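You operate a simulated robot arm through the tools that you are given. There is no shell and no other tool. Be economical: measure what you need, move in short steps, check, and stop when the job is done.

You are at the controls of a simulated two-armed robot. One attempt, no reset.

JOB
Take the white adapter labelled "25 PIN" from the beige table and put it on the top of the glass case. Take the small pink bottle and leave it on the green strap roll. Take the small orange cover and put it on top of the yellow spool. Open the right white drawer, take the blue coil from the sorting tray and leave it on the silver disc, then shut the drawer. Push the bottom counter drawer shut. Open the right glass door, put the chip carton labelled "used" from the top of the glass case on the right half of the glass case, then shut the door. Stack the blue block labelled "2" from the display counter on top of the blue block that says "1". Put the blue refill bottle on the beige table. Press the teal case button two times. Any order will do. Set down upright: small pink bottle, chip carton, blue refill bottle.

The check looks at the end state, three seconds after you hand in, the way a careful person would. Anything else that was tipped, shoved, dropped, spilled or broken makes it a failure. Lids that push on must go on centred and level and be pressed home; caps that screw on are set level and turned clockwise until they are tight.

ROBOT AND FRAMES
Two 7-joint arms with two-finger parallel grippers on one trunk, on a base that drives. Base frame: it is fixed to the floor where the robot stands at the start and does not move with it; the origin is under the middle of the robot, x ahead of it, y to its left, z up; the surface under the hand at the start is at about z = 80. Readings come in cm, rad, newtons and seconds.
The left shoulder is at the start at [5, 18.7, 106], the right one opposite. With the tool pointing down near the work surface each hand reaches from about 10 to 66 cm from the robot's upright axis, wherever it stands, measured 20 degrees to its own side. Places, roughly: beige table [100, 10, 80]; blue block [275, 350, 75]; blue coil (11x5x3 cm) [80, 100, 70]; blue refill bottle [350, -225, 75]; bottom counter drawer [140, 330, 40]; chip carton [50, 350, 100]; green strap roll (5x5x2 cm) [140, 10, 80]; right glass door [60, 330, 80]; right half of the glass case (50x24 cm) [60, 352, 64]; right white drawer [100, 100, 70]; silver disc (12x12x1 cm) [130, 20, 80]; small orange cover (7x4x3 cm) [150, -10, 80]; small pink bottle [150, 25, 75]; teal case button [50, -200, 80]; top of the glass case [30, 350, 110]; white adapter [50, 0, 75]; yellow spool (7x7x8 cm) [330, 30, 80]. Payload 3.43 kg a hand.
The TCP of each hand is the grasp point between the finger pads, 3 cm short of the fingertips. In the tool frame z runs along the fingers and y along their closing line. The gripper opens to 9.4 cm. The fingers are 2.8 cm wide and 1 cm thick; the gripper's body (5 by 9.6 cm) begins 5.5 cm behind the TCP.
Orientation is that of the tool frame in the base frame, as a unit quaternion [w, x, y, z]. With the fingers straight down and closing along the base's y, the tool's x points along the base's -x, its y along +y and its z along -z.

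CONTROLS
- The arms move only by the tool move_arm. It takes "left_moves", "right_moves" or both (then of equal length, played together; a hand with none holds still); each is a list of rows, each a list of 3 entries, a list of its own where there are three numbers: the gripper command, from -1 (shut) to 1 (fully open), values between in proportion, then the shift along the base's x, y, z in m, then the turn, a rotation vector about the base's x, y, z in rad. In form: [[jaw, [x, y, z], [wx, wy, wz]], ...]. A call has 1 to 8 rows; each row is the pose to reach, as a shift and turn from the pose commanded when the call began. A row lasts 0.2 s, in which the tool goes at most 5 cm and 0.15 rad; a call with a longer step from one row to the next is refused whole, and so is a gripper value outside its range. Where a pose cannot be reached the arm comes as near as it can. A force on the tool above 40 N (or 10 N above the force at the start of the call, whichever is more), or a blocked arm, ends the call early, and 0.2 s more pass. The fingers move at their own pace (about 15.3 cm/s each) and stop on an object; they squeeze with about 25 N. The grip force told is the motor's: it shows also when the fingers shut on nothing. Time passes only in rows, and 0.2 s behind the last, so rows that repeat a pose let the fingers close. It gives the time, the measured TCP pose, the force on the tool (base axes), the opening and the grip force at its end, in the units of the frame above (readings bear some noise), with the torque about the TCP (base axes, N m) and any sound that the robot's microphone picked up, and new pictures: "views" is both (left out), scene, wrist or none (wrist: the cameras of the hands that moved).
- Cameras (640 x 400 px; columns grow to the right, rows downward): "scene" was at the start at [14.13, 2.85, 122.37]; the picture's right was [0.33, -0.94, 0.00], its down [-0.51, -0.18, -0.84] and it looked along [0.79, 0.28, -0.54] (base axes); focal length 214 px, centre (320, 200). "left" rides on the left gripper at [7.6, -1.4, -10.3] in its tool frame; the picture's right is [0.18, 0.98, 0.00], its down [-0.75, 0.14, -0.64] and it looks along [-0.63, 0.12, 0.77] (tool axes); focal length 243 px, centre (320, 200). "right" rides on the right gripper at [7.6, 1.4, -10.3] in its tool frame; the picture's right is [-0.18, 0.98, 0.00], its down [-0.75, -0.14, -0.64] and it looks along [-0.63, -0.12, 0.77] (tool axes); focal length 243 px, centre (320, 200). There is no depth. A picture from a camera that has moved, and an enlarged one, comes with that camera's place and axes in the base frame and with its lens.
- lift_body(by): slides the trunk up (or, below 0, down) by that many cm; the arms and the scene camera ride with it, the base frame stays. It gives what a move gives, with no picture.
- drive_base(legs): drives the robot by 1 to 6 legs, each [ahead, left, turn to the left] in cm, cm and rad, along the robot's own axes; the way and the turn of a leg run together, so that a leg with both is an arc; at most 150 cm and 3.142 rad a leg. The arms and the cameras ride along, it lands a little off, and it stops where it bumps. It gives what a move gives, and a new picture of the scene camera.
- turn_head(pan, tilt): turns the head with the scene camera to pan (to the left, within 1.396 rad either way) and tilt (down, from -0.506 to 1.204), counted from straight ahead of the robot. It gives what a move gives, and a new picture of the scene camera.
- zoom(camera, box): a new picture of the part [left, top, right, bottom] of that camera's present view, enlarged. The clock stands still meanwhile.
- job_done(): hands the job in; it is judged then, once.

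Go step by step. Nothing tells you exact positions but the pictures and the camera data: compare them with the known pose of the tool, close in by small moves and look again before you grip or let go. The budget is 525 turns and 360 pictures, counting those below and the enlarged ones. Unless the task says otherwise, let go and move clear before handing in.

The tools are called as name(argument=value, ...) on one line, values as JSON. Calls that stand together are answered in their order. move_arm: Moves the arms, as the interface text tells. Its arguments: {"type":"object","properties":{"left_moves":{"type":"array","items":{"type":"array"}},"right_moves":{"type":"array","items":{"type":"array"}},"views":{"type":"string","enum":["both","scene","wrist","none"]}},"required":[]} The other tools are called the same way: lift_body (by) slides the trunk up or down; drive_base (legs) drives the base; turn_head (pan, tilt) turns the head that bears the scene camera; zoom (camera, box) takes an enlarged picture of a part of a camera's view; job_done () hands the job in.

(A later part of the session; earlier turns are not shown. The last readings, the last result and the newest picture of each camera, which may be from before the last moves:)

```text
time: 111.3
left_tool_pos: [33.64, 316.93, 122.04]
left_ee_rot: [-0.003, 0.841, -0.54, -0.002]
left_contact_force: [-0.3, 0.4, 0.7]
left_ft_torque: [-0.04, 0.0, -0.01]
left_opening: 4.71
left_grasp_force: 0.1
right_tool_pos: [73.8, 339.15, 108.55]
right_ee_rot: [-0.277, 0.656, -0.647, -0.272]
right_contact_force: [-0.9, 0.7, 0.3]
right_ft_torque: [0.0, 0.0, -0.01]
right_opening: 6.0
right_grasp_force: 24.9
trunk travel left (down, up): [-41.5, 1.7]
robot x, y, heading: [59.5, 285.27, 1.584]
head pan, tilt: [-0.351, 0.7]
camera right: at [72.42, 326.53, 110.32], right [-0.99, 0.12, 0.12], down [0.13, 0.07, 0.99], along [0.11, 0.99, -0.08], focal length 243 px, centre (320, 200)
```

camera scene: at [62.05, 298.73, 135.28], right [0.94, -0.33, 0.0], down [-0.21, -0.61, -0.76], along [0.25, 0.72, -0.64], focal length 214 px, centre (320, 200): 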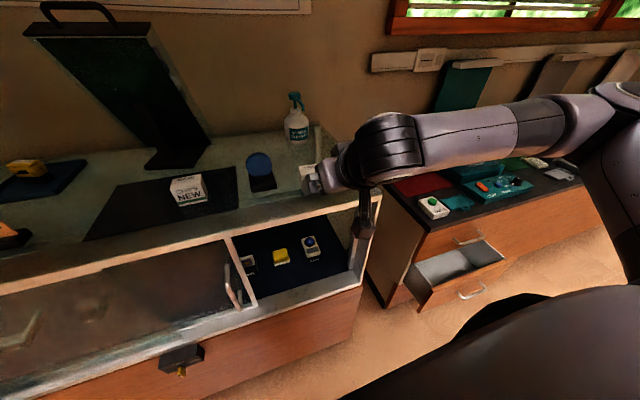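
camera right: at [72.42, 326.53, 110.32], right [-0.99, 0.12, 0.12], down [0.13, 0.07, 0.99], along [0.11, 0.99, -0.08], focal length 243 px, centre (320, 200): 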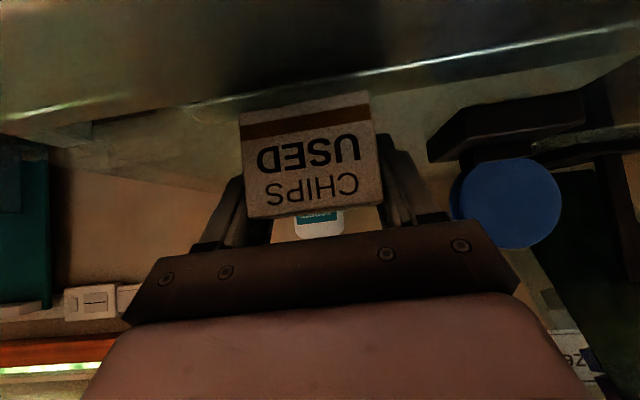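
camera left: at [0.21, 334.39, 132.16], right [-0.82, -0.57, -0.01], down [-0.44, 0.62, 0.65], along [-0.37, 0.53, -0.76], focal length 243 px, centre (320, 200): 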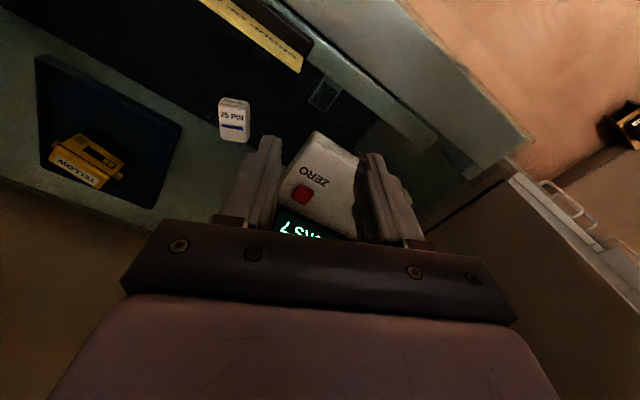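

Gripped at 6.0 cm. I'll lift it gently and draw it back from the case top.

move_arm(right_moves=[[-1, [0, 0, 0.01], [0, 0, 0]], [-1, [0, 0, 0.025], [0, 0, 0]], [-1, [0, -0.02, 0.035], [0, 0, 0]], [-1, [0, -0.05, 0.035], [0, 0, 0]], [-1, [0, -0.08, 0.035], [0, 0, 0]], [-1, [0, -0.11, 0.035], [0, 0, 0]], [-1, [0, -0.11, 0.035], [0, 0, 0]]], views="wrist")

```text
time: 112.9
left_tool_pos: [33.75, 317.07, 121.99]
left_ee_rot: [-0.003, 0.842, -0.54, -0.002]
left_contact_force: [-1.1, 0.0, 0.4]
left_ft_torque: [0.02, 0.03, 0.0]
left_opening: 4.67
left_grasp_force: 0.0
right_tool_pos: [73.66, 327.96, 111.94]
right_ee_rot: [-0.276, 0.656, -0.648, -0.271]
right_contact_force: [0.0, -0.6, 0.1]
right_ft_torque: [0.06, -0.02, 0.0]
right_opening: 5.97
right_grasp_force: 25.0
trunk travel left (down, up): [-41.5, 1.7]
robot x, y, heading: [59.38, 285.09, 1.588]
head pan, tilt: [-0.351, 0.7]
camera right: at [72.32, 315.37, 113.72], right [-0.99, 0.12, 0.12], down [0.13, 0.07, 0.99], along [0.11, 0.99, -0.08], focal length 243 px, centre (320, 200)
```

right: 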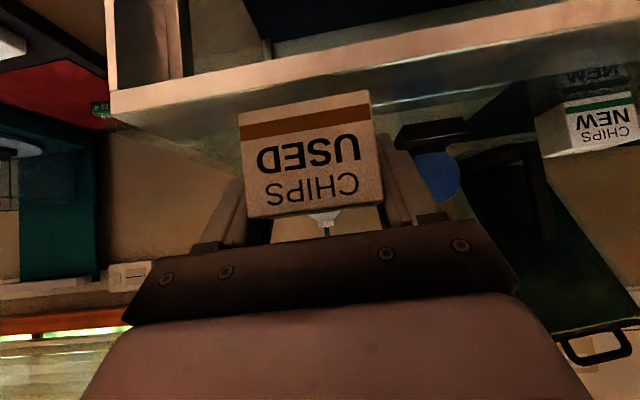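

Held firmly. I'll back off, lower the trunk so the carton comes to shelf height, and look.

drive_base(legs=[[-20, 0, 0]])

lift_body(by=-36)

turn_head(pan=-0.15, tilt=0.5)

zoom(camera="right", box=[0, 0, 640, 400])

```text
time: 114.5
left_tool_pos: [34.02, 296.77, 122.14]
left_ee_rot: [-0.003, 0.841, -0.541, -0.002]
left_contact_force: [0.0, -0.2, 0.4]
left_ft_torque: [0.05, -0.02, -0.02]
left_opening: 4.72
left_grasp_force: 0.1
right_tool_pos: [73.89, 307.6, 111.88]
right_ee_rot: [-0.277, 0.656, -0.647, -0.272]
right_contact_force: [-0.1, -0.8, 0.1]
right_ft_torque: [0.01, -0.03, -0.01]
right_opening: 5.98
right_grasp_force: 24.9
trunk travel left (down, up): [-41.5, 1.7]
robot x, y, heading: [59.79, 264.52, 1.584]
head pan, tilt: [-0.351, 0.7]
camera scene: at [62.37, 278.33, 135.3], right [0.94, -0.33, 0.0], down [-0.21, -0.61, -0.77], along [0.25, 0.72, -0.64], focal length 214 px, centre (320, 200)
```

scene: 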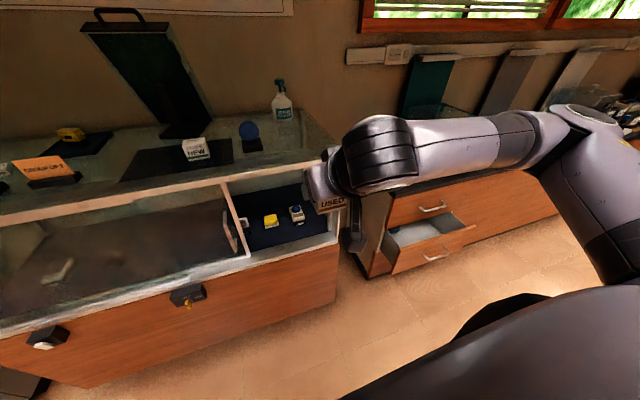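

```text
time: 118.0
left_tool_pos: [34.0, 296.84, 86.0]
left_ee_rot: [-0.004, 0.841, -0.541, -0.002]
left_contact_force: [-0.5, -0.2, -0.7]
left_ft_torque: [0.0, -0.03, 0.0]
left_opening: 4.7
left_grasp_force: 0.0
right_tool_pos: [74.01, 307.69, 75.9]
right_ee_rot: [-0.277, 0.656, -0.647, -0.271]
right_contact_force: [-0.1, 0.0, -0.4]
right_ft_torque: [0.0, 0.01, 0.02]
right_opening: 5.95
right_grasp_force: 25.2
trunk travel left (down, up): [-5.5, 37.7]
robot x, y, heading: [59.91, 264.51, 1.582]
head pan, tilt: [-0.351, 0.7]
```

```text
time: 118.8
left_tool_pos: [34.1, 296.9, 86.07]
left_ee_rot: [-0.003, 0.841, -0.541, -0.003]
left_contact_force: [0.3, 0.4, -0.6]
left_ft_torque: [-0.01, -0.01, 0.03]
left_opening: 4.71
left_grasp_force: 0.1
right_tool_pos: [73.98, 307.67, 75.85]
right_ee_rot: [-0.276, 0.657, -0.647, -0.272]
right_contact_force: [-0.4, 0.3, -1.1]
right_ft_torque: [0.0, -0.01, -0.01]
right_opening: 5.96
right_grasp_force: 25.0
trunk travel left (down, up): [-5.5, 37.7]
robot x, y, heading: [59.93, 264.71, 1.583]
head pan, tilt: [-0.15, 0.499]
camera scene: at [60.8, 279.41, 101.06], right [0.99, -0.14, 0.0], down [-0.07, -0.47, -0.88], along [0.12, 0.87, -0.48], focal length 214 px, centre (320, 200)
```

scene: 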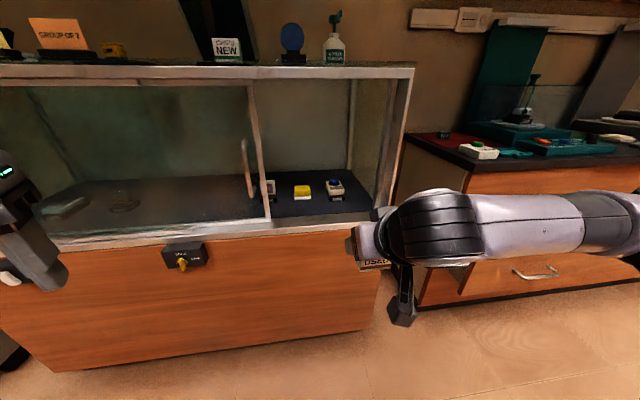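

```text
1.00 times, centred on (320, 200) of right (not enlarged: the box is as wide or as high as the picture)
camera zoom: at [72.64, 295.16, 77.73], right [-0.99, 0.12, 0.12], down [0.13, 0.07, 0.99], along [0.11, 0.99, -0.08], focal length 243 px, centre (320, 200)
```

zoom: 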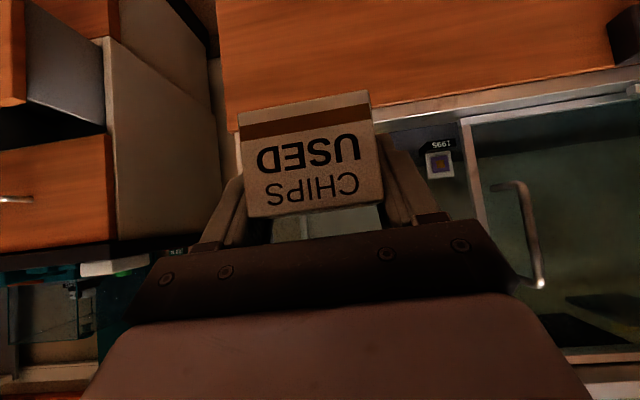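

The carton is above sill height. I'll centre at x≈70.5, drive forward 20 cm and check again.

move_arm(right_moves=[[-1, [-0.02, 0, 0], [0, 0, 0]], [-1, [-0.033, 0, 0], [0, 0, 0]]], views="none")

drive_base(legs=[[20, 0, 0]])

zoom(camera="right", box=[0, 0, 640, 400])

```text
time: 119.4
left_tool_pos: [34.0, 296.77, 86.05]
left_ee_rot: [-0.004, 0.841, -0.541, -0.003]
left_contact_force: [-0.9, 0.7, 0.0]
left_ft_torque: [0.01, 0.01, 0.0]
left_opening: 4.72
left_grasp_force: 0.1
right_tool_pos: [70.6, 307.76, 75.95]
right_ee_rot: [-0.277, 0.656, -0.647, -0.272]
right_contact_force: [-0.3, 0.0, 0.1]
right_ft_torque: [0.01, 0.02, 0.02]
right_opening: 5.98
right_grasp_force: 25.3
trunk travel left (down, up): [-5.5, 37.7]
robot x, y, heading: [59.8, 264.94, 1.584]
head pan, tilt: [-0.15, 0.499]
```

```text
time: 121.0
left_tool_pos: [33.67, 316.57, 86.04]
left_ee_rot: [-0.003, 0.841, -0.54, -0.001]
left_contact_force: [0.4, -0.3, 0.0]
left_ft_torque: [0.0, 0.02, -0.02]
left_opening: 4.71
left_grasp_force: 0.2
right_tool_pos: [70.36, 327.62, 75.84]
right_ee_rot: [-0.276, 0.656, -0.647, -0.272]
right_contact_force: [0.3, -0.2, 0.1]
right_ft_torque: [0.03, 0.0, -0.03]
right_opening: 5.94
right_grasp_force: 25.0
trunk travel left (down, up): [-5.5, 37.7]
robot x, y, heading: [59.42, 284.32, 1.588]
head pan, tilt: [-0.15, 0.499]
camera scene: at [60.52, 299.18, 101.06], right [0.99, -0.14, 0.0], down [-0.07, -0.47, -0.88], along [0.12, 0.87, -0.48], focal length 214 px, centre (320, 200)
```

scene: 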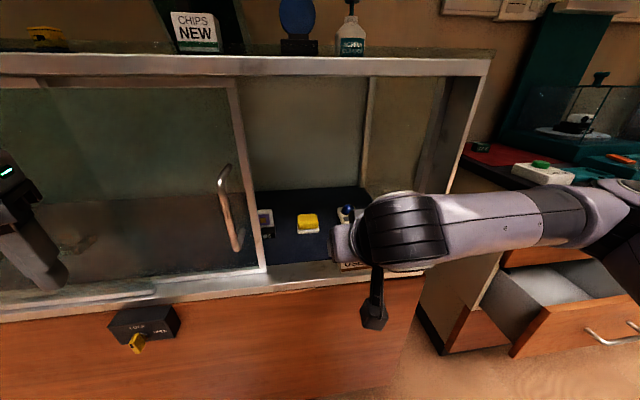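

```text
1.00 times, centred on (320, 200) of right (not enlarged: the box is as wide or as high as the picture)
camera zoom: at [69.0, 315.02, 77.75], right [-0.99, 0.12, 0.12], down [0.13, 0.07, 0.99], along [0.11, 0.99, -0.08], focal length 243 px, centre (320, 200)
```

zoom: 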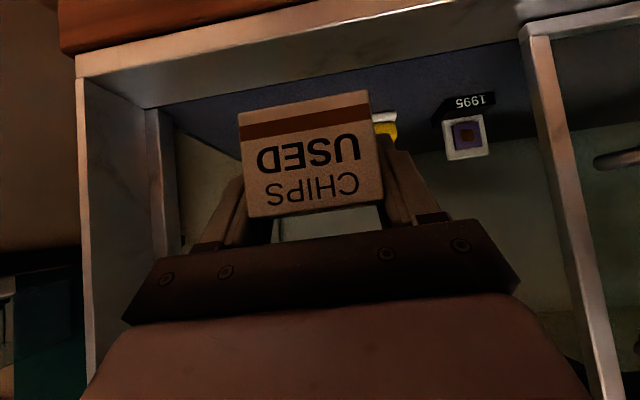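

Clear view: target TCP [70.5, 341.3]. I'll push in 13.7 cm, then lower.

move_arm(right_moves=[[-1, [0, 0.035, 0], [0, 0, 0]], [-1, [0, 0.07, 0], [0, 0, 0]], [-1, [0, 0.105, 0], [0, 0, 0]], [-1, [0, 0.137, 0], [0, 0, 0]], [-1, [0, 0.137, -0.02], [0, 0, 0]], [-1, [0, 0.137, -0.04], [0, 0, 0]], [-1, [0, 0.137, -0.06], [0, 0, 0]], [-1, [0, 0.137, -0.06], [0, 0, 0]]], views="both")

```text
time: 122.8
left_tool_pos: [33.8, 316.68, 85.9]
left_ee_rot: [-0.003, 0.841, -0.541, -0.001]
left_contact_force: [0.5, 0.9, 0.0]
left_ft_torque: [0.04, 0.01, 0.0]
left_opening: 4.71
left_grasp_force: 0.0
right_tool_pos: [70.23, 341.26, 69.9]
right_ee_rot: [-0.277, 0.656, -0.648, -0.271]
right_contact_force: [-0.3, 0.4, -0.4]
right_ft_torque: [-0.01, 0.01, -0.02]
right_opening: 5.98
right_grasp_force: 25.3
trunk travel left (down, up): [-5.5, 37.7]
robot x, y, heading: [59.2, 284.28, 1.586]
head pan, tilt: [-0.15, 0.499]
camera scene: at [60.52, 299.19, 101.06], right [0.99, -0.14, 0.0], down [-0.07, -0.47, -0.88], along [0.12, 0.87, -0.48], focal length 214 px, centre (320, 200)
camera right: at [68.99, 328.71, 71.73], right [-0.99, 0.12, 0.12], down [0.13, 0.07, 0.99], along [0.11, 0.99, -0.08], focal length 243 px, centre (320, 200)
```

scene: 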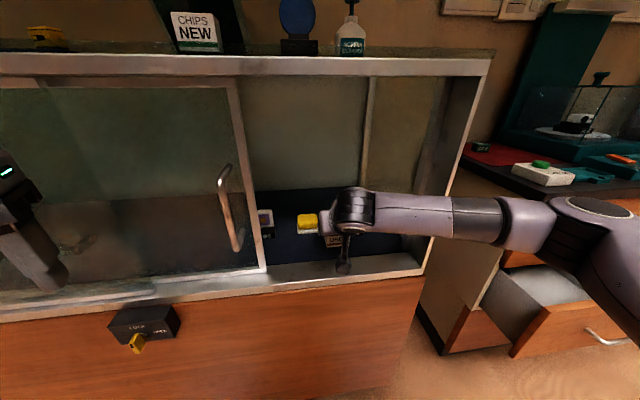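
right: 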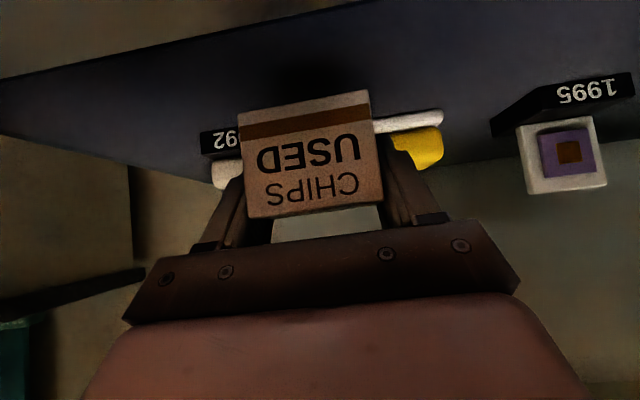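

Clearance is fine. I'll lower slowly until it touches the shelf.

move_arm(right_moves=[[-1, [0, 0, -0.008], [0, 0, 0]], [-1, [0, 0, -0.013], [0, 0, 0]], [-1, [0, 0, -0.018], [0, 0, 0]], [-1, [0, 0, -0.021], [0, 0, 0]], [-1, [0, 0, -0.024], [0, 0, 0]]], views="none")

```text
time: 124.0
left_tool_pos: [33.71, 316.62, 85.97]
left_ee_rot: [-0.004, 0.841, -0.541, -0.002]
left_contact_force: [0.8, -0.4, 0.2]
left_ft_torque: [-0.03, -0.02, 0.02]
left_opening: 4.71
left_grasp_force: 0.1
right_tool_pos: [70.31, 341.33, 67.51]
right_ee_rot: [-0.277, 0.656, -0.648, -0.272]
right_contact_force: [0.3, 0.4, 0.1]
right_ft_torque: [0.0, 0.0, 0.03]
right_opening: 5.96
right_grasp_force: 25.2
trunk travel left (down, up): [-5.5, 37.7]
robot x, y, heading: [59.46, 284.26, 1.586]
head pan, tilt: [-0.15, 0.499]
```

move_arm(right_moves=[[-1, [0, 0, -0.003], [0, 0, 0]], [-1, [0, 0, -0.006], [0, 0, 0]], [-1, [0, 0, -0.009], [0, 0, 0]], [-1, [0, 0, -0.012], [0, 0, 0]], [-1, [0, 0, -0.015], [0, 0, 0]]], views="wrist")

```text
time: 125.0
left_tool_pos: [33.79, 316.64, 85.9]
left_ee_rot: [-0.003, 0.841, -0.541, -0.003]
left_contact_force: [-0.6, -0.2, -0.1]
left_ft_torque: [0.03, -0.03, 0.04]
left_opening: 4.71
left_grasp_force: 0.1
right_tool_pos: [70.31, 341.63, 67.37]
right_ee_rot: [-0.281, 0.651, -0.646, -0.281]
right_contact_force: [-0.4, 1.1, 9.4]
right_ft_torque: [-0.27, 0.0, -0.03]
right_opening: 5.97
right_grasp_force: 24.9
trunk travel left (down, up): [-5.5, 37.7]
robot x, y, heading: [59.27, 284.53, 1.582]
head pan, tilt: [-0.15, 0.499]
stopped in row 5 (right hand): the force on the tool passed its limit at 42 N (the readings are from after the stop); the commanded pose is now the measured one
camera right: at [68.96, 328.95, 68.87], right [-0.98, 0.12, 0.13], down [0.14, 0.05, 0.99], along [0.11, 0.99, -0.06], focal length 243 px, centre (320, 200)
```

right: 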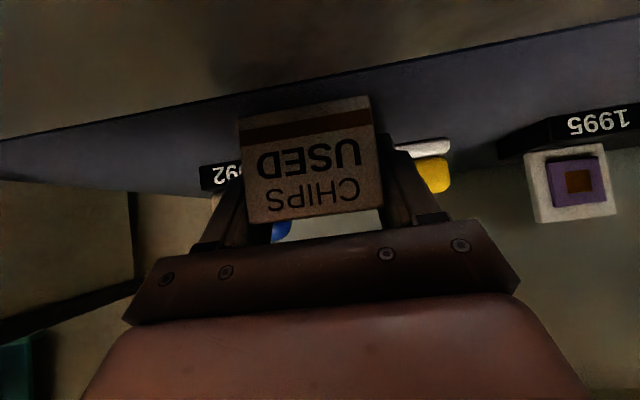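

The carton's front edge is on the shelf. I'll release and draw the hand straight back.

move_arm(right_moves=[[0.1, [0, 0, 0.002], [0, 0, 0]], [0.6, [0, 0, 0.003], [0, 0, 0]], [0.6, [0, 0, 0.003], [0, 0, 0]], [0.6, [0, -0.03, 0.01], [0, 0, 0]], [0.6, [0, -0.07, 0.02], [0, 0, 0]], [0.6, [0, -0.11, 0.04], [0, 0, 0]], [0.6, [0, -0.15, 0.06], [0, 0, 0]]], views="wrist")

```text
time: 126.7
left_tool_pos: [33.79, 316.64, 86.1]
left_ee_rot: [-0.004, 0.841, -0.541, -0.002]
left_contact_force: [0.2, 1.3, -0.8]
left_ft_torque: [-0.04, 0.02, -0.01]
left_opening: 4.67
left_grasp_force: 0.1
right_tool_pos: [70.31, 326.55, 72.86]
right_ee_rot: [-0.279, 0.653, -0.647, -0.279]
right_contact_force: [-0.2, 1.2, -0.1]
right_ft_torque: [-0.01, -0.03, 0.01]
right_opening: 7.51
right_grasp_force: 0.0
trunk travel left (down, up): [-5.5, 37.7]
robot x, y, heading: [59.88, 284.47, 1.583]
head pan, tilt: [-0.15, 0.499]
camera right: at [69.01, 313.95, 74.55], right [-0.98, 0.12, 0.13], down [0.14, 0.05, 0.99], along [0.11, 0.99, -0.07], focal length 243 px, centre (320, 200)
```

right: 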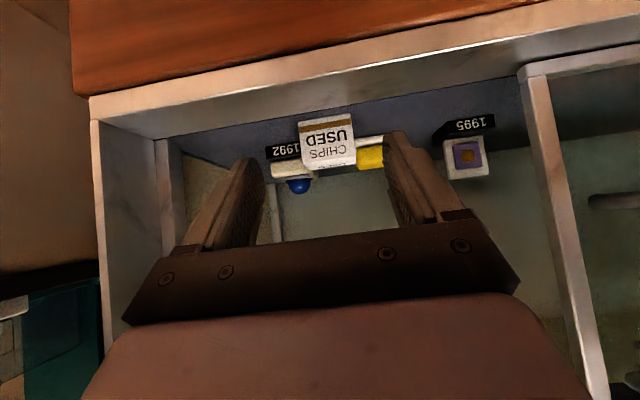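

The carton stands upright, well inside. Now I'll move to the door handle (around x≈47) to shut it.

move_arm(right_moves=[[1, [0, -0.04, 0.03], [0.05, 0, 0]], [1, [-0.03, -0.06, 0.05], [0.1, 0, 0]], [1, [-0.07, -0.08, 0.06], [0.15, 0, 0]], [1, [-0.11, -0.09, 0.08], [0.2, 0, 0]], [1, [-0.15, -0.09, 0.1], [0.2, 0, 0]], [1, [-0.19, -0.09, 0.1], [0.2, 0, 0]], [1, [-0.225, -0.09, 0.1], [0.2, 0, 0]], [1, [-0.225, -0.09, 0.1], [0.2, 0, 0]]], views="both")

```text
time: 128.4
left_tool_pos: [33.77, 316.67, 86.07]
left_ee_rot: [-0.004, 0.841, -0.541, -0.002]
left_contact_force: [-0.2, 0.3, 0.0]
left_ft_torque: [0.01, -0.04, -0.02]
left_opening: 4.72
left_grasp_force: 0.2
right_tool_pos: [48.36, 318.07, 83.21]
right_ee_rot: [0.344, -0.614, 0.623, 0.341]
right_contact_force: [-0.2, -0.1, 1.1]
right_ft_torque: [0.02, 0.03, 0.01]
right_opening: 9.39
right_grasp_force: 0.1
trunk travel left (down, up): [-5.5, 37.7]
robot x, y, heading: [59.56, 284.3, 1.584]
head pan, tilt: [-0.15, 0.499]
camera scene: at [60.54, 299.18, 101.06], right [0.99, -0.14, 0.0], down [-0.07, -0.47, -0.88], along [0.12, 0.87, -0.48], focal length 214 px, centre (320, 200)
camera right: at [46.76, 305.39, 82.27], right [-0.98, 0.11, 0.16], down [0.14, -0.15, 0.98], along [0.13, 0.98, 0.13], focal length 243 px, centre (320, 200)
```

scene: 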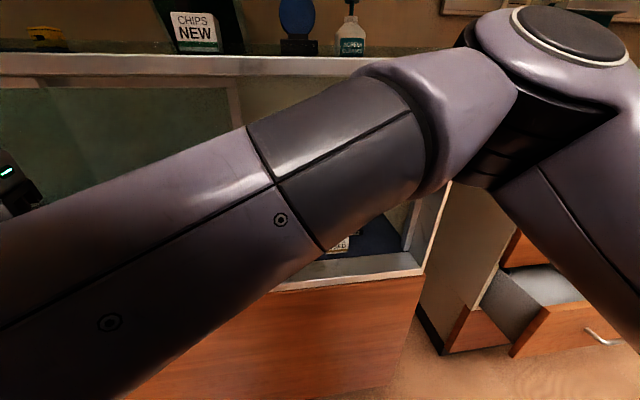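
right: 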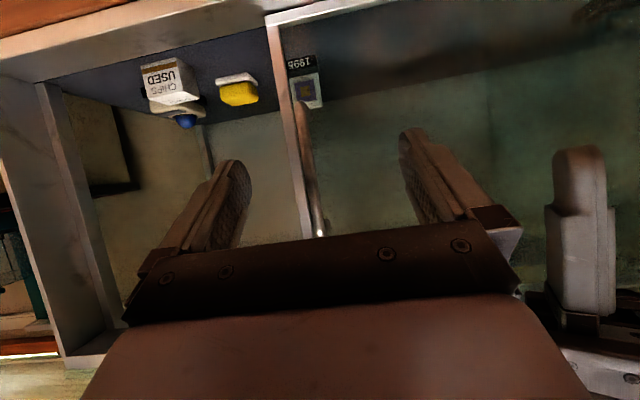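

The handle is between the fingers at x≈49.9. I'll advance and grip it.

move_arm(right_moves=[[1, [0.015, 0.03, 0], [0, 0, 0]], [1, [0.015, 0.06, 0], [0, 0, 0]], [1, [0.015, 0.078, 0], [0, 0, 0]], [-1, [0.015, 0.078, 0], [0, 0, 0]], [-1, [0.015, 0.078, 0], [0, 0, 0]], [-1, [0.015, 0.078, 0], [0, 0, 0]], [-1, [0.015, 0.078, 0], [0, 0, 0]]], views="wrist")

```text
time: 130.1
left_tool_pos: [33.75, 316.53, 86.03]
left_ee_rot: [-0.005, 0.841, -0.541, -0.002]
left_contact_force: [0.4, 0.4, 0.2]
left_ft_torque: [0.03, -0.04, -0.01]
left_opening: 4.67
left_grasp_force: 0.1
right_tool_pos: [49.31, 324.99, 82.88]
right_ee_rot: [-0.343, 0.623, -0.614, -0.342]
right_contact_force: [-1.0, -26.0, -1.1]
right_ft_torque: [-0.11, 0.19, 0.07]
right_opening: 0.02
right_grasp_force: 33.1
trunk travel left (down, up): [-5.5, 37.7]
robot x, y, heading: [59.62, 284.47, 1.581]
head pan, tilt: [-0.15, 0.499]
camera right: at [48.01, 312.24, 82.03], right [-0.98, 0.09, 0.15], down [0.14, -0.14, 0.98], along [0.11, 0.99, 0.13], focal length 243 px, centre (320, 200)
```

right: 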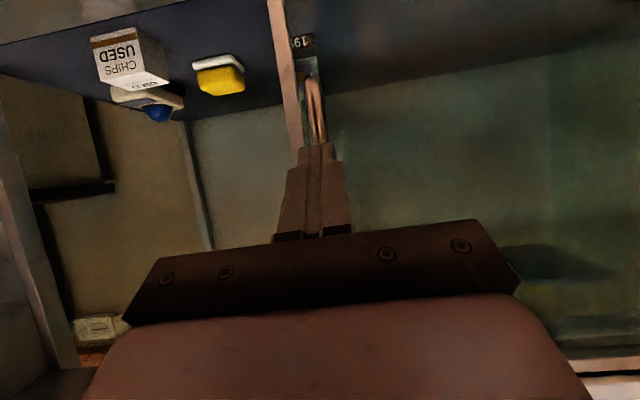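

The fingers closed short of the bar. I'll back off, open and go in deeper.

move_arm(right_moves=[[-1, [0, -0.02, 0], [0, 0, 0]], [1, [0, -0.03, 0], [0, 0, 0]], [1, [0, -0.03, 0], [0, 0, 0]], [1, [0, -0.03, 0], [0, 0, 0]]], views="wrist")

```text
time: 131.1
left_tool_pos: [33.69, 316.56, 85.98]
left_ee_rot: [-0.003, 0.841, -0.541, -0.001]
left_contact_force: [-0.1, -0.1, -0.5]
left_ft_torque: [-0.03, -0.02, -0.02]
left_opening: 4.69
left_grasp_force: 0.1
right_tool_pos: [49.45, 322.26, 83.09]
right_ee_rot: [-0.344, 0.621, -0.616, -0.342]
right_contact_force: [0.2, 0.0, 0.2]
right_ft_torque: [0.0, 0.02, 0.02]
right_opening: 9.39
right_grasp_force: 0.0
trunk travel left (down, up): [-5.5, 37.7]
robot x, y, heading: [59.81, 284.41, 1.583]
head pan, tilt: [-0.15, 0.499]
camera right: at [48.03, 309.56, 82.11], right [-0.98, 0.09, 0.15], down [0.14, -0.14, 0.98], along [0.11, 0.99, 0.13], focal length 243 px, centre (320, 200)
```

right: 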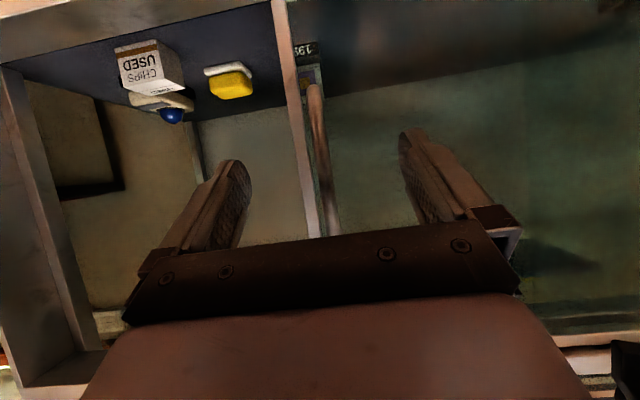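

move_arm(right_moves=[[1, [0.0, 0.03, 0], [0, 0, 0]], [1, [0.0, 0.052, 0], [0, 0, 0]], [1, [0.0, 0.052, 0], [0, 0, 0]], [-1, [0.0, 0.052, 0], [0, 0, 0]], [-1, [0.0, 0.052, 0], [0, 0, 0]], [-1, [0.0, 0.052, 0], [0, 0, 0]], [-1, [0.0, 0.052, 0], [0, 0, 0]]], views="wrist")

```text
time: 132.7
left_tool_pos: [33.81, 316.62, 85.99]
left_ee_rot: [-0.004, 0.841, -0.542, -0.002]
left_contact_force: [-0.7, 0.0, 0.6]
left_ft_torque: [0.0, -0.01, 0.02]
left_opening: 4.71
left_grasp_force: 0.0
right_tool_pos: [49.29, 327.42, 83.12]
right_ee_rot: [-0.344, 0.621, -0.616, -0.342]
right_contact_force: [0.2, -0.5, -0.9]
right_ft_torque: [0.28, 1.16, -0.05]
right_opening: 1.2
right_grasp_force: 45.2
trunk travel left (down, up): [-5.5, 37.7]
robot x, y, heading: [59.62, 284.56, 1.581]
head pan, tilt: [-0.15, 0.499]
camera right: at [48.08, 314.8, 82.19], right [-0.98, 0.09, 0.15], down [0.14, -0.14, 0.98], along [0.11, 0.99, 0.13], focal length 243 px, centre (320, 200)
```

right: 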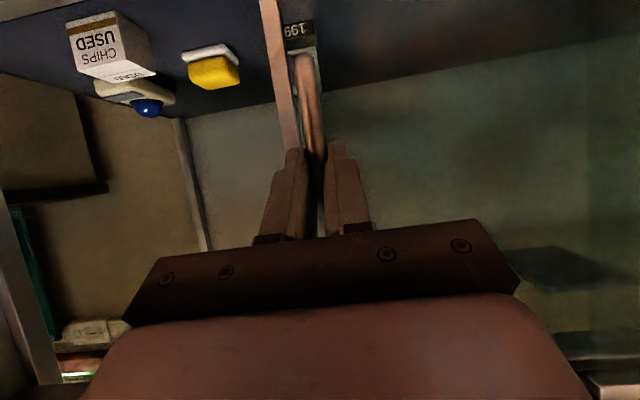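

Gripped. Sliding the door shut, back to x≈84.5.

move_arm(right_moves=[[-1, [0.03, 0, 0], [0, 0, 0]], [-1, [0.07, 0, 0], [0, 0, 0]], [-1, [0.11, 0, 0], [0, 0, 0]], [-1, [0.155, 0, 0], [0, 0, 0]], [-1, [0.2, 0, 0], [0, 0, 0]], [-1, [0.245, 0, 0], [0, 0, 0]], [-1, [0.29, 0, 0], [0, 0, 0]], [-1, [0.325, 0, 0], [0, 0, 0]]], views="none")

move_arm(right_moves=[[-1, [0.01, 0, 0], [0, 0, 0]], [-1, [0.02, 0, 0], [0, 0, 0]], [-1, [0.03, 0, 0], [0, 0, 0]], [-1, [0.036, 0, 0], [0, 0, 0]], [-1, [0.042, 0, 0], [0, 0, 0]]], views="wrist")

```text
time: 134.4
left_tool_pos: [33.95, 316.56, 86.05]
left_ee_rot: [-0.004, 0.84, -0.542, -0.002]
left_contact_force: [-0.3, 1.1, 1.0]
left_ft_torque: [0.0, 0.01, -0.01]
left_opening: 4.7
left_grasp_force: 0.0
right_tool_pos: [81.95, 327.48, 83.06]
right_ee_rot: [-0.344, 0.62, -0.616, -0.342]
right_contact_force: [1.7, -7.0, 8.2]
right_ft_torque: [1.01, 0.99, -0.24]
right_opening: 1.18
right_grasp_force: 45.1
trunk travel left (down, up): [-5.5, 37.7]
robot x, y, heading: [59.33, 284.48, 1.586]
head pan, tilt: [-0.15, 0.499]
```

```text
time: 135.7
left_tool_pos: [33.54, 316.47, 86.14]
left_ee_rot: [-0.004, 0.842, -0.54, -0.001]
left_contact_force: [0.3, -0.3, 0.0]
left_ft_torque: [0.02, 0.0, 0.01]
left_opening: 4.68
left_grasp_force: 0.1
right_tool_pos: [84.85, 327.44, 83.02]
right_ee_rot: [-0.336, 0.631, -0.605, -0.35]
right_contact_force: [-6.2, -0.2, 3.4]
right_ft_torque: [-0.09, 0.13, 0.27]
right_opening: 1.17
right_grasp_force: 45.5
trunk travel left (down, up): [-5.5, 37.7]
robot x, y, heading: [59.48, 284.7, 1.587]
head pan, tilt: [-0.15, 0.499]
stopped in row 5 (right hand): the force on the tool passed its limit at 45 N (the readings are from after the stop); the commanded pose is now the measured one
camera right: at [83.97, 314.74, 82.12], right [-0.99, 0.06, 0.16], down [0.15, -0.14, 0.98], along [0.08, 0.99, 0.13], focal length 243 px, centre (320, 200)
```

right: 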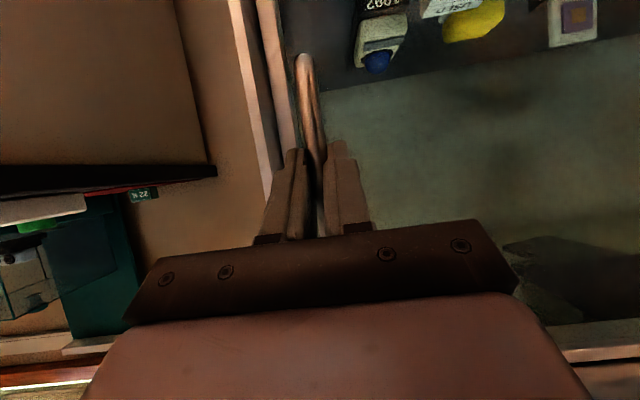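

The door is at its stop. I'll release, back the hand off, and check from the scene camera.

move_arm(right_moves=[[0.5, [0, 0, 0], [0, 0, 0]], [1, [0, 0, 0], [0, 0, 0]], [1, [0, -0.04, 0], [0, 0, 0]], [1, [0, -0.08, 0], [0, 0, 0]], [1, [0, -0.12, 0], [0, 0, 0]]], views="none")

drive_base(legs=[[-25, 0, 0]])

zoom(camera="scene", box=[0, 40, 440, 300])

```text
time: 136.8
left_tool_pos: [33.6, 316.62, 85.97]
left_ee_rot: [-0.004, 0.841, -0.541, -0.001]
left_contact_force: [0.3, -0.2, 0.9]
left_ft_torque: [0.01, -0.02, -0.02]
left_opening: 4.68
left_grasp_force: 0.1
right_tool_pos: [85.85, 322.31, 88.31]
right_ee_rot: [-0.336, 0.63, -0.608, -0.348]
right_contact_force: [-0.2, -0.8, -0.1]
right_ft_torque: [-0.03, -0.03, 0.02]
right_opening: 9.4
right_grasp_force: 0.1
right hand out of reach, approached as far as the arm can: row 3, 4, 5
trunk travel left (down, up): [-5.5, 37.7]
robot x, y, heading: [59.14, 284.49, 1.583]
head pan, tilt: [-0.15, 0.499]
```

```text
time: 138.7
left_tool_pos: [34.01, 291.98, 86.03]
left_ee_rot: [-0.004, 0.842, -0.539, -0.002]
left_contact_force: [0.8, -0.3, 0.3]
left_ft_torque: [-0.01, -0.02, -0.03]
left_opening: 4.69
left_grasp_force: 0.0
right_tool_pos: [86.16, 297.78, 88.44]
right_ee_rot: [-0.335, 0.63, -0.608, -0.348]
right_contact_force: [0.1, 0.7, -0.1]
right_ft_torque: [-0.02, -0.01, 0.03]
right_opening: 9.39
right_grasp_force: 0.0
trunk travel left (down, up): [-5.5, 37.7]
robot x, y, heading: [59.65, 259.89, 1.591]
head pan, tilt: [-0.15, 0.499]
camera scene: at [60.82, 274.62, 101.06], right [0.99, -0.13, 0.0], down [-0.06, -0.47, -0.88], along [0.12, 0.87, -0.48], focal length 214 px, centre (320, 200)
```

scene: 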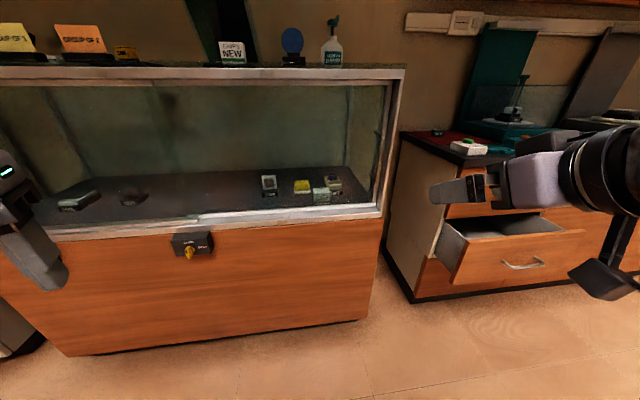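

```text
1.45 times, centred on (220, 170) of scene
camera zoom: at [60.82, 274.62, 101.06], right [0.99, -0.13, 0.0], down [-0.06, -0.47, -0.88], along [0.12, 0.87, -0.48], focal length 312 px, centre (466, 244)
```

zoom: 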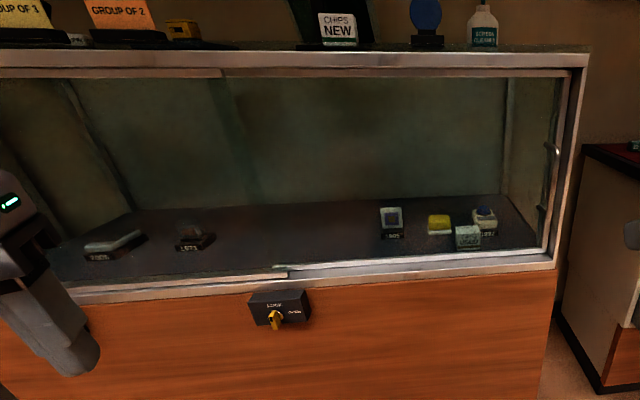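

The door is shut and the carton stands upright inside. Next the counter's bottom drawer: I'll drive right to stand in front of it.

drive_base(legs=[[0, -62, 0]])

move_arm(right_moves=[[-1, [0, 0, -0.05], [0, 0, 0]], [-1, [0, 0, -0.1], [0, 0, 0]], [-1, [0, 0, -0.15], [0, 0, 0]], [-1, [0, 0, -0.2], [0, 0, 0]], [-1, [0, 0, -0.25], [0, 0, 0]], [-1, [0, 0, -0.3], [0, 0, 0]], [-1, [0, 0, -0.35], [0, 0, 0]], [-1, [0, 0, -0.4], [0, 0, 0]]], views="both")

```text
time: 144.5
left_tool_pos: [95.81, 292.89, 86.01]
left_ee_rot: [-0.004, 0.841, -0.541, -0.002]
left_contact_force: [-0.4, 0.2, 0.2]
left_ft_torque: [0.0, 0.01, -0.02]
left_opening: 4.7
left_grasp_force: 0.0
right_tool_pos: [147.9, 298.67, 88.44]
right_ee_rot: [-0.336, 0.63, -0.608, -0.348]
right_contact_force: [0.3, -0.4, 0.4]
right_ft_torque: [0.0, -0.04, 0.03]
right_opening: 9.41
right_grasp_force: 0.0
trunk travel left (down, up): [-5.5, 37.7]
robot x, y, heading: [121.69, 260.92, 1.585]
head pan, tilt: [-0.15, 0.499]
camera scene: at [122.57, 275.56, 101.06], right [0.99, -0.14, 0.0], down [-0.06, -0.47, -0.88], along [0.12, 0.87, -0.48], focal length 214 px, centre (320, 200)
```

scene: 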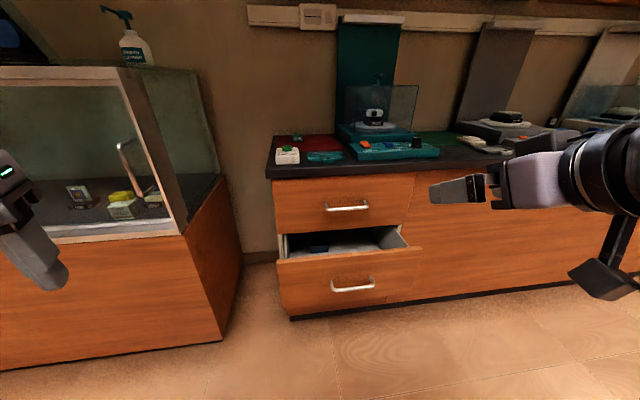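

```text
time: 146.3
left_tool_pos: [95.8, 292.89, 86.03]
left_ee_rot: [-0.003, 0.841, -0.54, -0.002]
left_contact_force: [-1.2, 0.2, -0.3]
left_ft_torque: [-0.01, 0.01, -0.03]
left_opening: 4.71
left_grasp_force: 0.2
right_tool_pos: [147.83, 303.14, 67.48]
right_ee_rot: [-0.334, 0.631, -0.608, -0.348]
right_contact_force: [0.0, 0.0, 0.0]
right_ft_torque: [-0.03, 0.03, 0.0]
right_opening: 0.01
right_grasp_force: 25.0
right hand out of reach, approached as far as the arm can: row 1, 2, 3, 4, 5, 6, 7, 8
trunk travel left (down, up): [-5.5, 37.7]
robot x, y, heading: [121.58, 261.13, 1.586]
head pan, tilt: [-0.15, 0.499]
camera scene: at [122.57, 275.56, 101.06], right [0.99, -0.14, 0.0], down [-0.06, -0.47, -0.88], along [0.12, 0.87, -0.48], focal length 214 px, centre (320, 200)
camera right: at [146.9, 290.49, 66.68], right [-0.99, 0.06, 0.16], down [0.15, -0.14, 0.98], along [0.08, 0.99, 0.13], focal length 243 px, centre (320, 200)
```

scene: 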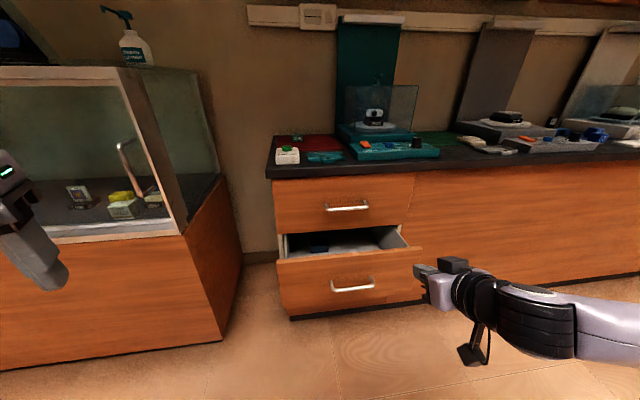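
right: 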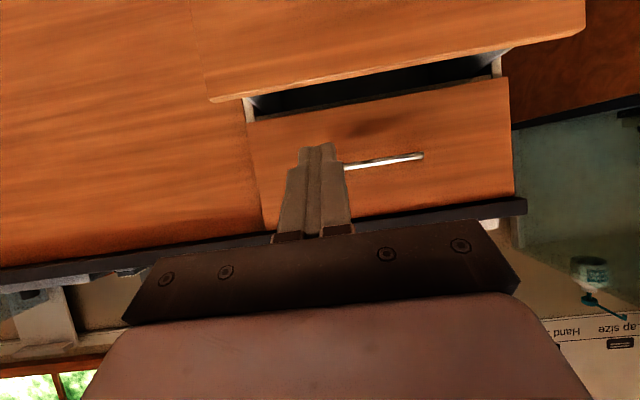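

The drawer's face is at y≈325, x 117–164, z≈36–52. I'll lower the trunk fully and extend the closed right hand to a point above the drawer handle.

lift_body(by=-5.3)

move_arm(right_moves=[[-1, [-0.03, 0.02, -0.03], [-0.05, 0, 0]], [-1, [-0.05, 0.04, -0.06], [-0.1, 0, 0]], [-1, [-0.07, 0.06, -0.09], [-0.15, 0, 0]], [-1, [-0.07, 0.08, -0.12], [-0.2, 0, 0]], [-1, [-0.07, 0.09, -0.15], [-0.2, 0, 0]], [-1, [-0.07, 0.09, -0.16], [-0.2, 0, 0]], [-1, [-0.07, 0.09, -0.16], [-0.2, 0, 0]]], views="both")

```text
time: 147.3
left_tool_pos: [95.81, 292.92, 80.74]
left_ee_rot: [-0.003, 0.841, -0.541, -0.002]
left_contact_force: [0.0, -0.5, 0.3]
left_ft_torque: [0.02, 0.01, 0.02]
left_opening: 4.71
left_grasp_force: 0.1
right_tool_pos: [147.87, 303.17, 62.36]
right_ee_rot: [-0.336, 0.63, -0.607, -0.349]
right_contact_force: [-0.1, -0.3, -0.5]
right_ft_torque: [0.02, -0.01, -0.01]
right_opening: 0.0
right_grasp_force: 25.0
trunk travel left (down, up): [-0.2, 43.0]
robot x, y, heading: [121.68, 260.92, 1.592]
head pan, tilt: [-0.15, 0.499]
```

```text
time: 148.9
left_tool_pos: [95.79, 292.96, 80.68]
left_ee_rot: [-0.003, 0.841, -0.541, -0.003]
left_contact_force: [0.6, 0.2, 0.2]
left_ft_torque: [0.03, -0.06, -0.02]
left_opening: 4.71
left_grasp_force: 0.0
right_tool_pos: [140.68, 312.24, 46.18]
right_ee_rot: [-0.271, 0.661, -0.639, -0.286]
right_contact_force: [0.2, -0.1, -0.2]
right_ft_torque: [0.0, 0.01, -0.01]
right_opening: 0.0
right_grasp_force: 25.3
trunk travel left (down, up): [-0.2, 43.0]
robot x, y, heading: [121.48, 260.93, 1.588]
head pan, tilt: [-0.15, 0.499]
camera scene: at [122.57, 275.56, 95.76], right [0.99, -0.14, 0.0], down [-0.06, -0.47, -0.88], along [0.12, 0.87, -0.48], focal length 214 px, centre (320, 200)
camera right: at [139.85, 299.59, 47.8], right [-0.99, 0.09, 0.14], down [0.15, 0.06, 0.99], along [0.08, 0.99, -0.07], focal length 243 px, centre (320, 200)
```

scene: 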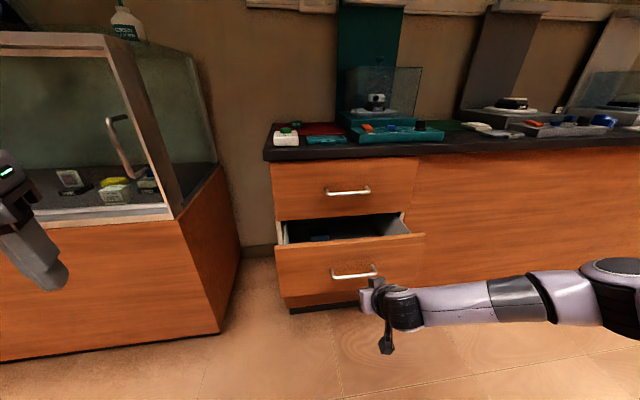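
right: 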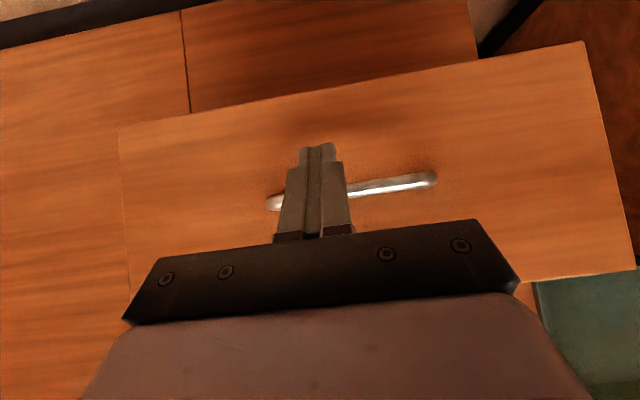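

The drawer's bar is at z≈45, so I'll push on the face above it at z≈50. I'll raise the hand slightly, drive up until nearly touching, then push with the arm.

move_arm(right_moves=[[-1, [-0.01, -0.01, 0.03], [0, 0, 0]], [-1, [-0.015, -0.02, 0.055], [0, 0, 0]]], views="none")

drive_base(legs=[[14, 0, 0]])

move_arm(right_moves=[[-1, [0, 0.02, 0], [0, 0, 0]], [-1, [0, 0.04, 0], [0, 0, 0]], [-1, [0, 0.06, 0], [0, 0, 0]], [-1, [0, 0.08, 0], [0, 0, 0]], [-1, [0, 0.1, 0], [0, 0, 0]], [-1, [0, 0.12, 0], [0, 0, 0]], [-1, [0, 0.14, 0], [0, 0, 0]]], views="both")

```text
time: 149.5
left_tool_pos: [95.84, 292.98, 80.68]
left_ee_rot: [-0.004, 0.841, -0.542, -0.002]
left_contact_force: [0.6, -0.1, 0.2]
left_ft_torque: [0.0, 0.01, 0.01]
left_opening: 4.69
left_grasp_force: 0.1
right_tool_pos: [139.39, 310.17, 51.59]
right_ee_rot: [-0.27, 0.661, -0.638, -0.287]
right_contact_force: [-0.4, -0.4, -0.5]
right_ft_torque: [-0.02, -0.02, -0.01]
right_opening: 0.01
right_grasp_force: 24.7
trunk travel left (down, up): [-0.2, 43.0]
robot x, y, heading: [121.55, 260.8, 1.587]
head pan, tilt: [-0.15, 0.499]
```

```text
time: 150.8
left_tool_pos: [95.37, 306.8, 80.7]
left_ee_rot: [-0.003, 0.842, -0.539, -0.003]
left_contact_force: [-0.9, -1.5, -0.8]
left_ft_torque: [0.03, 0.0, 0.01]
left_opening: 4.69
left_grasp_force: 0.1
right_tool_pos: [138.99, 324.06, 51.69]
right_ee_rot: [-0.27, 0.663, -0.637, -0.287]
right_contact_force: [0.7, 0.8, 0.0]
right_ft_torque: [-0.01, -0.01, 0.02]
right_opening: 0.0
right_grasp_force: 25.1
trunk travel left (down, up): [-0.2, 43.0]
robot x, y, heading: [121.5, 274.5, 1.589]
head pan, tilt: [-0.15, 0.499]
camera scene: at [122.28, 289.46, 95.76], right [0.99, -0.13, 0.0], down [-0.06, -0.47, -0.88], along [0.12, 0.87, -0.48], focal length 214 px, centre (320, 200)
```

scene: 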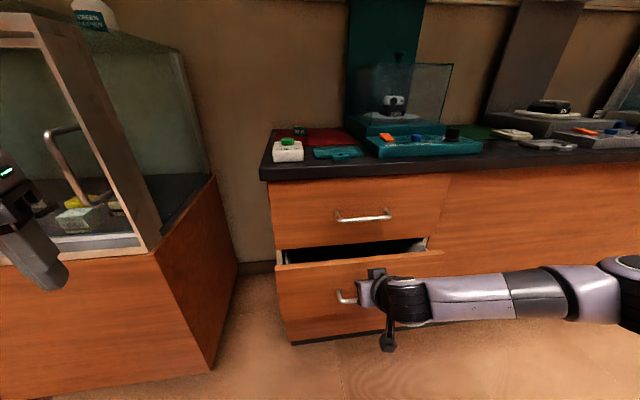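

```text
time: 151.8
left_tool_pos: [95.31, 306.74, 80.74]
left_ee_rot: [-0.004, 0.842, -0.539, -0.002]
left_contact_force: [-0.5, 0.1, -1.2]
left_ft_torque: [0.03, 0.03, 0.02]
left_opening: 4.71
left_grasp_force: 0.0
right_tool_pos: [138.7, 331.53, 51.54]
right_ee_rot: [-0.268, 0.663, -0.639, -0.284]
right_contact_force: [0.2, -3.6, 2.2]
right_ft_torque: [0.02, 0.02, 0.0]
right_opening: 0.0
right_grasp_force: 24.9
trunk travel left (down, up): [-0.2, 43.0]
robot x, y, heading: [121.01, 274.43, 1.585]
head pan, tilt: [-0.15, 0.499]
stopped in row 5 (right hand): the force on the tool passed its limit at 107 N (the readings are from after the stop); the commanded pose is now the measured one
camera scene: at [122.29, 289.43, 95.77], right [0.99, -0.13, 0.0], down [-0.06, -0.47, -0.88], along [0.12, 0.87, -0.48], focal length 214 px, centre (320, 200)
camera right: at [137.92, 318.92, 53.38], right [-0.99, 0.09, 0.14], down [0.15, 0.07, 0.99], along [0.08, 0.99, -0.08], focal length 243 px, centre (320, 200)
```

scene: 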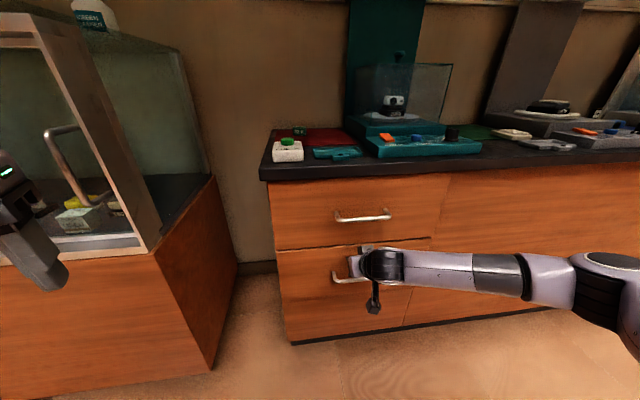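
right: 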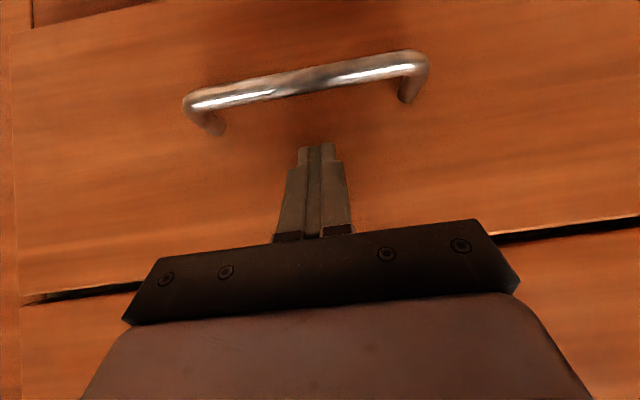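

The drawer is shut flush. Next the blue blocks further along the counter; I'll back off, raise the trunk and drive right.

drive_base(legs=[[-20, 0, 0]])

lift_body(by=32)

turn_head(pan=-0.9, tilt=0.35)

```text
time: 153.5
left_tool_pos: [95.79, 286.6, 80.82]
left_ee_rot: [-0.003, 0.842, -0.54, -0.001]
left_contact_force: [0.0, -0.1, 1.2]
left_ft_torque: [0.01, -0.03, 0.0]
left_opening: 4.71
left_grasp_force: 0.0
right_tool_pos: [139.25, 311.33, 51.59]
right_ee_rot: [-0.267, 0.663, -0.639, -0.285]
right_contact_force: [-0.1, 0.3, 0.0]
right_ft_torque: [-0.01, 0.01, 0.0]
right_opening: 0.0
right_grasp_force: 25.2
trunk travel left (down, up): [-0.2, 43.0]
robot x, y, heading: [122.04, 254.75, 1.59]
head pan, tilt: [-0.15, 0.499]
camera scene: at [122.66, 269.28, 95.76], right [0.99, -0.13, 0.0], down [-0.06, -0.47, -0.88], along [0.12, 0.87, -0.48], focal length 214 px, centre (320, 200)
```

scene: 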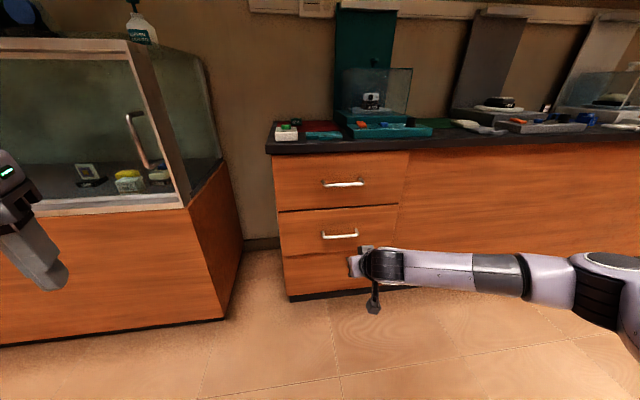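

```text
time: 156.6
left_tool_pos: [95.83, 286.56, 112.63]
left_ee_rot: [-0.003, 0.842, -0.539, -0.002]
left_contact_force: [0.6, -0.4, 0.8]
left_ft_torque: [0.02, -0.02, -0.01]
left_opening: 4.7
left_grasp_force: 0.0
right_tool_pos: [139.26, 311.45, 83.53]
right_ee_rot: [-0.268, 0.663, -0.639, -0.284]
right_contact_force: [0.2, -0.4, -0.6]
right_ft_torque: [-0.02, 0.03, -0.03]
right_opening: 0.0
right_grasp_force: 25.4
trunk travel left (down, up): [-32.2, 11.0]
robot x, y, heading: [121.62, 254.22, 1.589]
head pan, tilt: [-0.15, 0.499]
```

```text
time: 157.7
left_tool_pos: [95.85, 286.57, 112.71]
left_ee_rot: [-0.002, 0.842, -0.54, -0.002]
left_contact_force: [-0.3, -0.2, 0.5]
left_ft_torque: [0.02, 0.0, 0.01]
left_opening: 4.7
left_grasp_force: 0.0
right_tool_pos: [139.13, 311.44, 83.52]
right_ee_rot: [-0.267, 0.663, -0.639, -0.284]
right_contact_force: [0.1, -0.1, 0.5]
right_ft_torque: [0.03, 0.0, -0.01]
right_opening: 0.0
right_grasp_force: 25.4
trunk travel left (down, up): [-32.2, 11.0]
robot x, y, heading: [121.79, 254.39, 1.588]
head pan, tilt: [-0.901, 0.351]
camera scene: at [128.64, 266.17, 129.13], right [0.64, -0.77, 0.0], down [-0.27, -0.22, -0.94], along [0.73, 0.6, -0.34], focal length 214 px, centre (320, 200)
```

scene: 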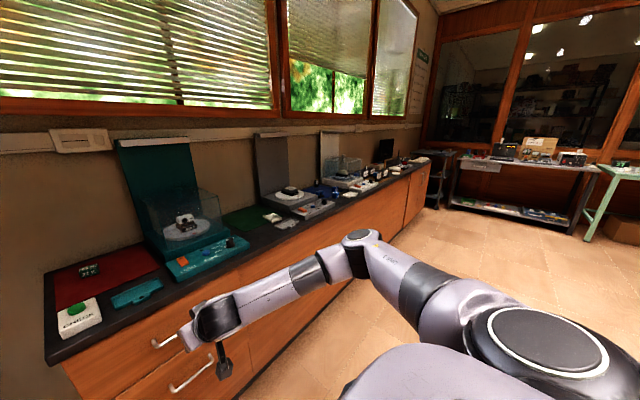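

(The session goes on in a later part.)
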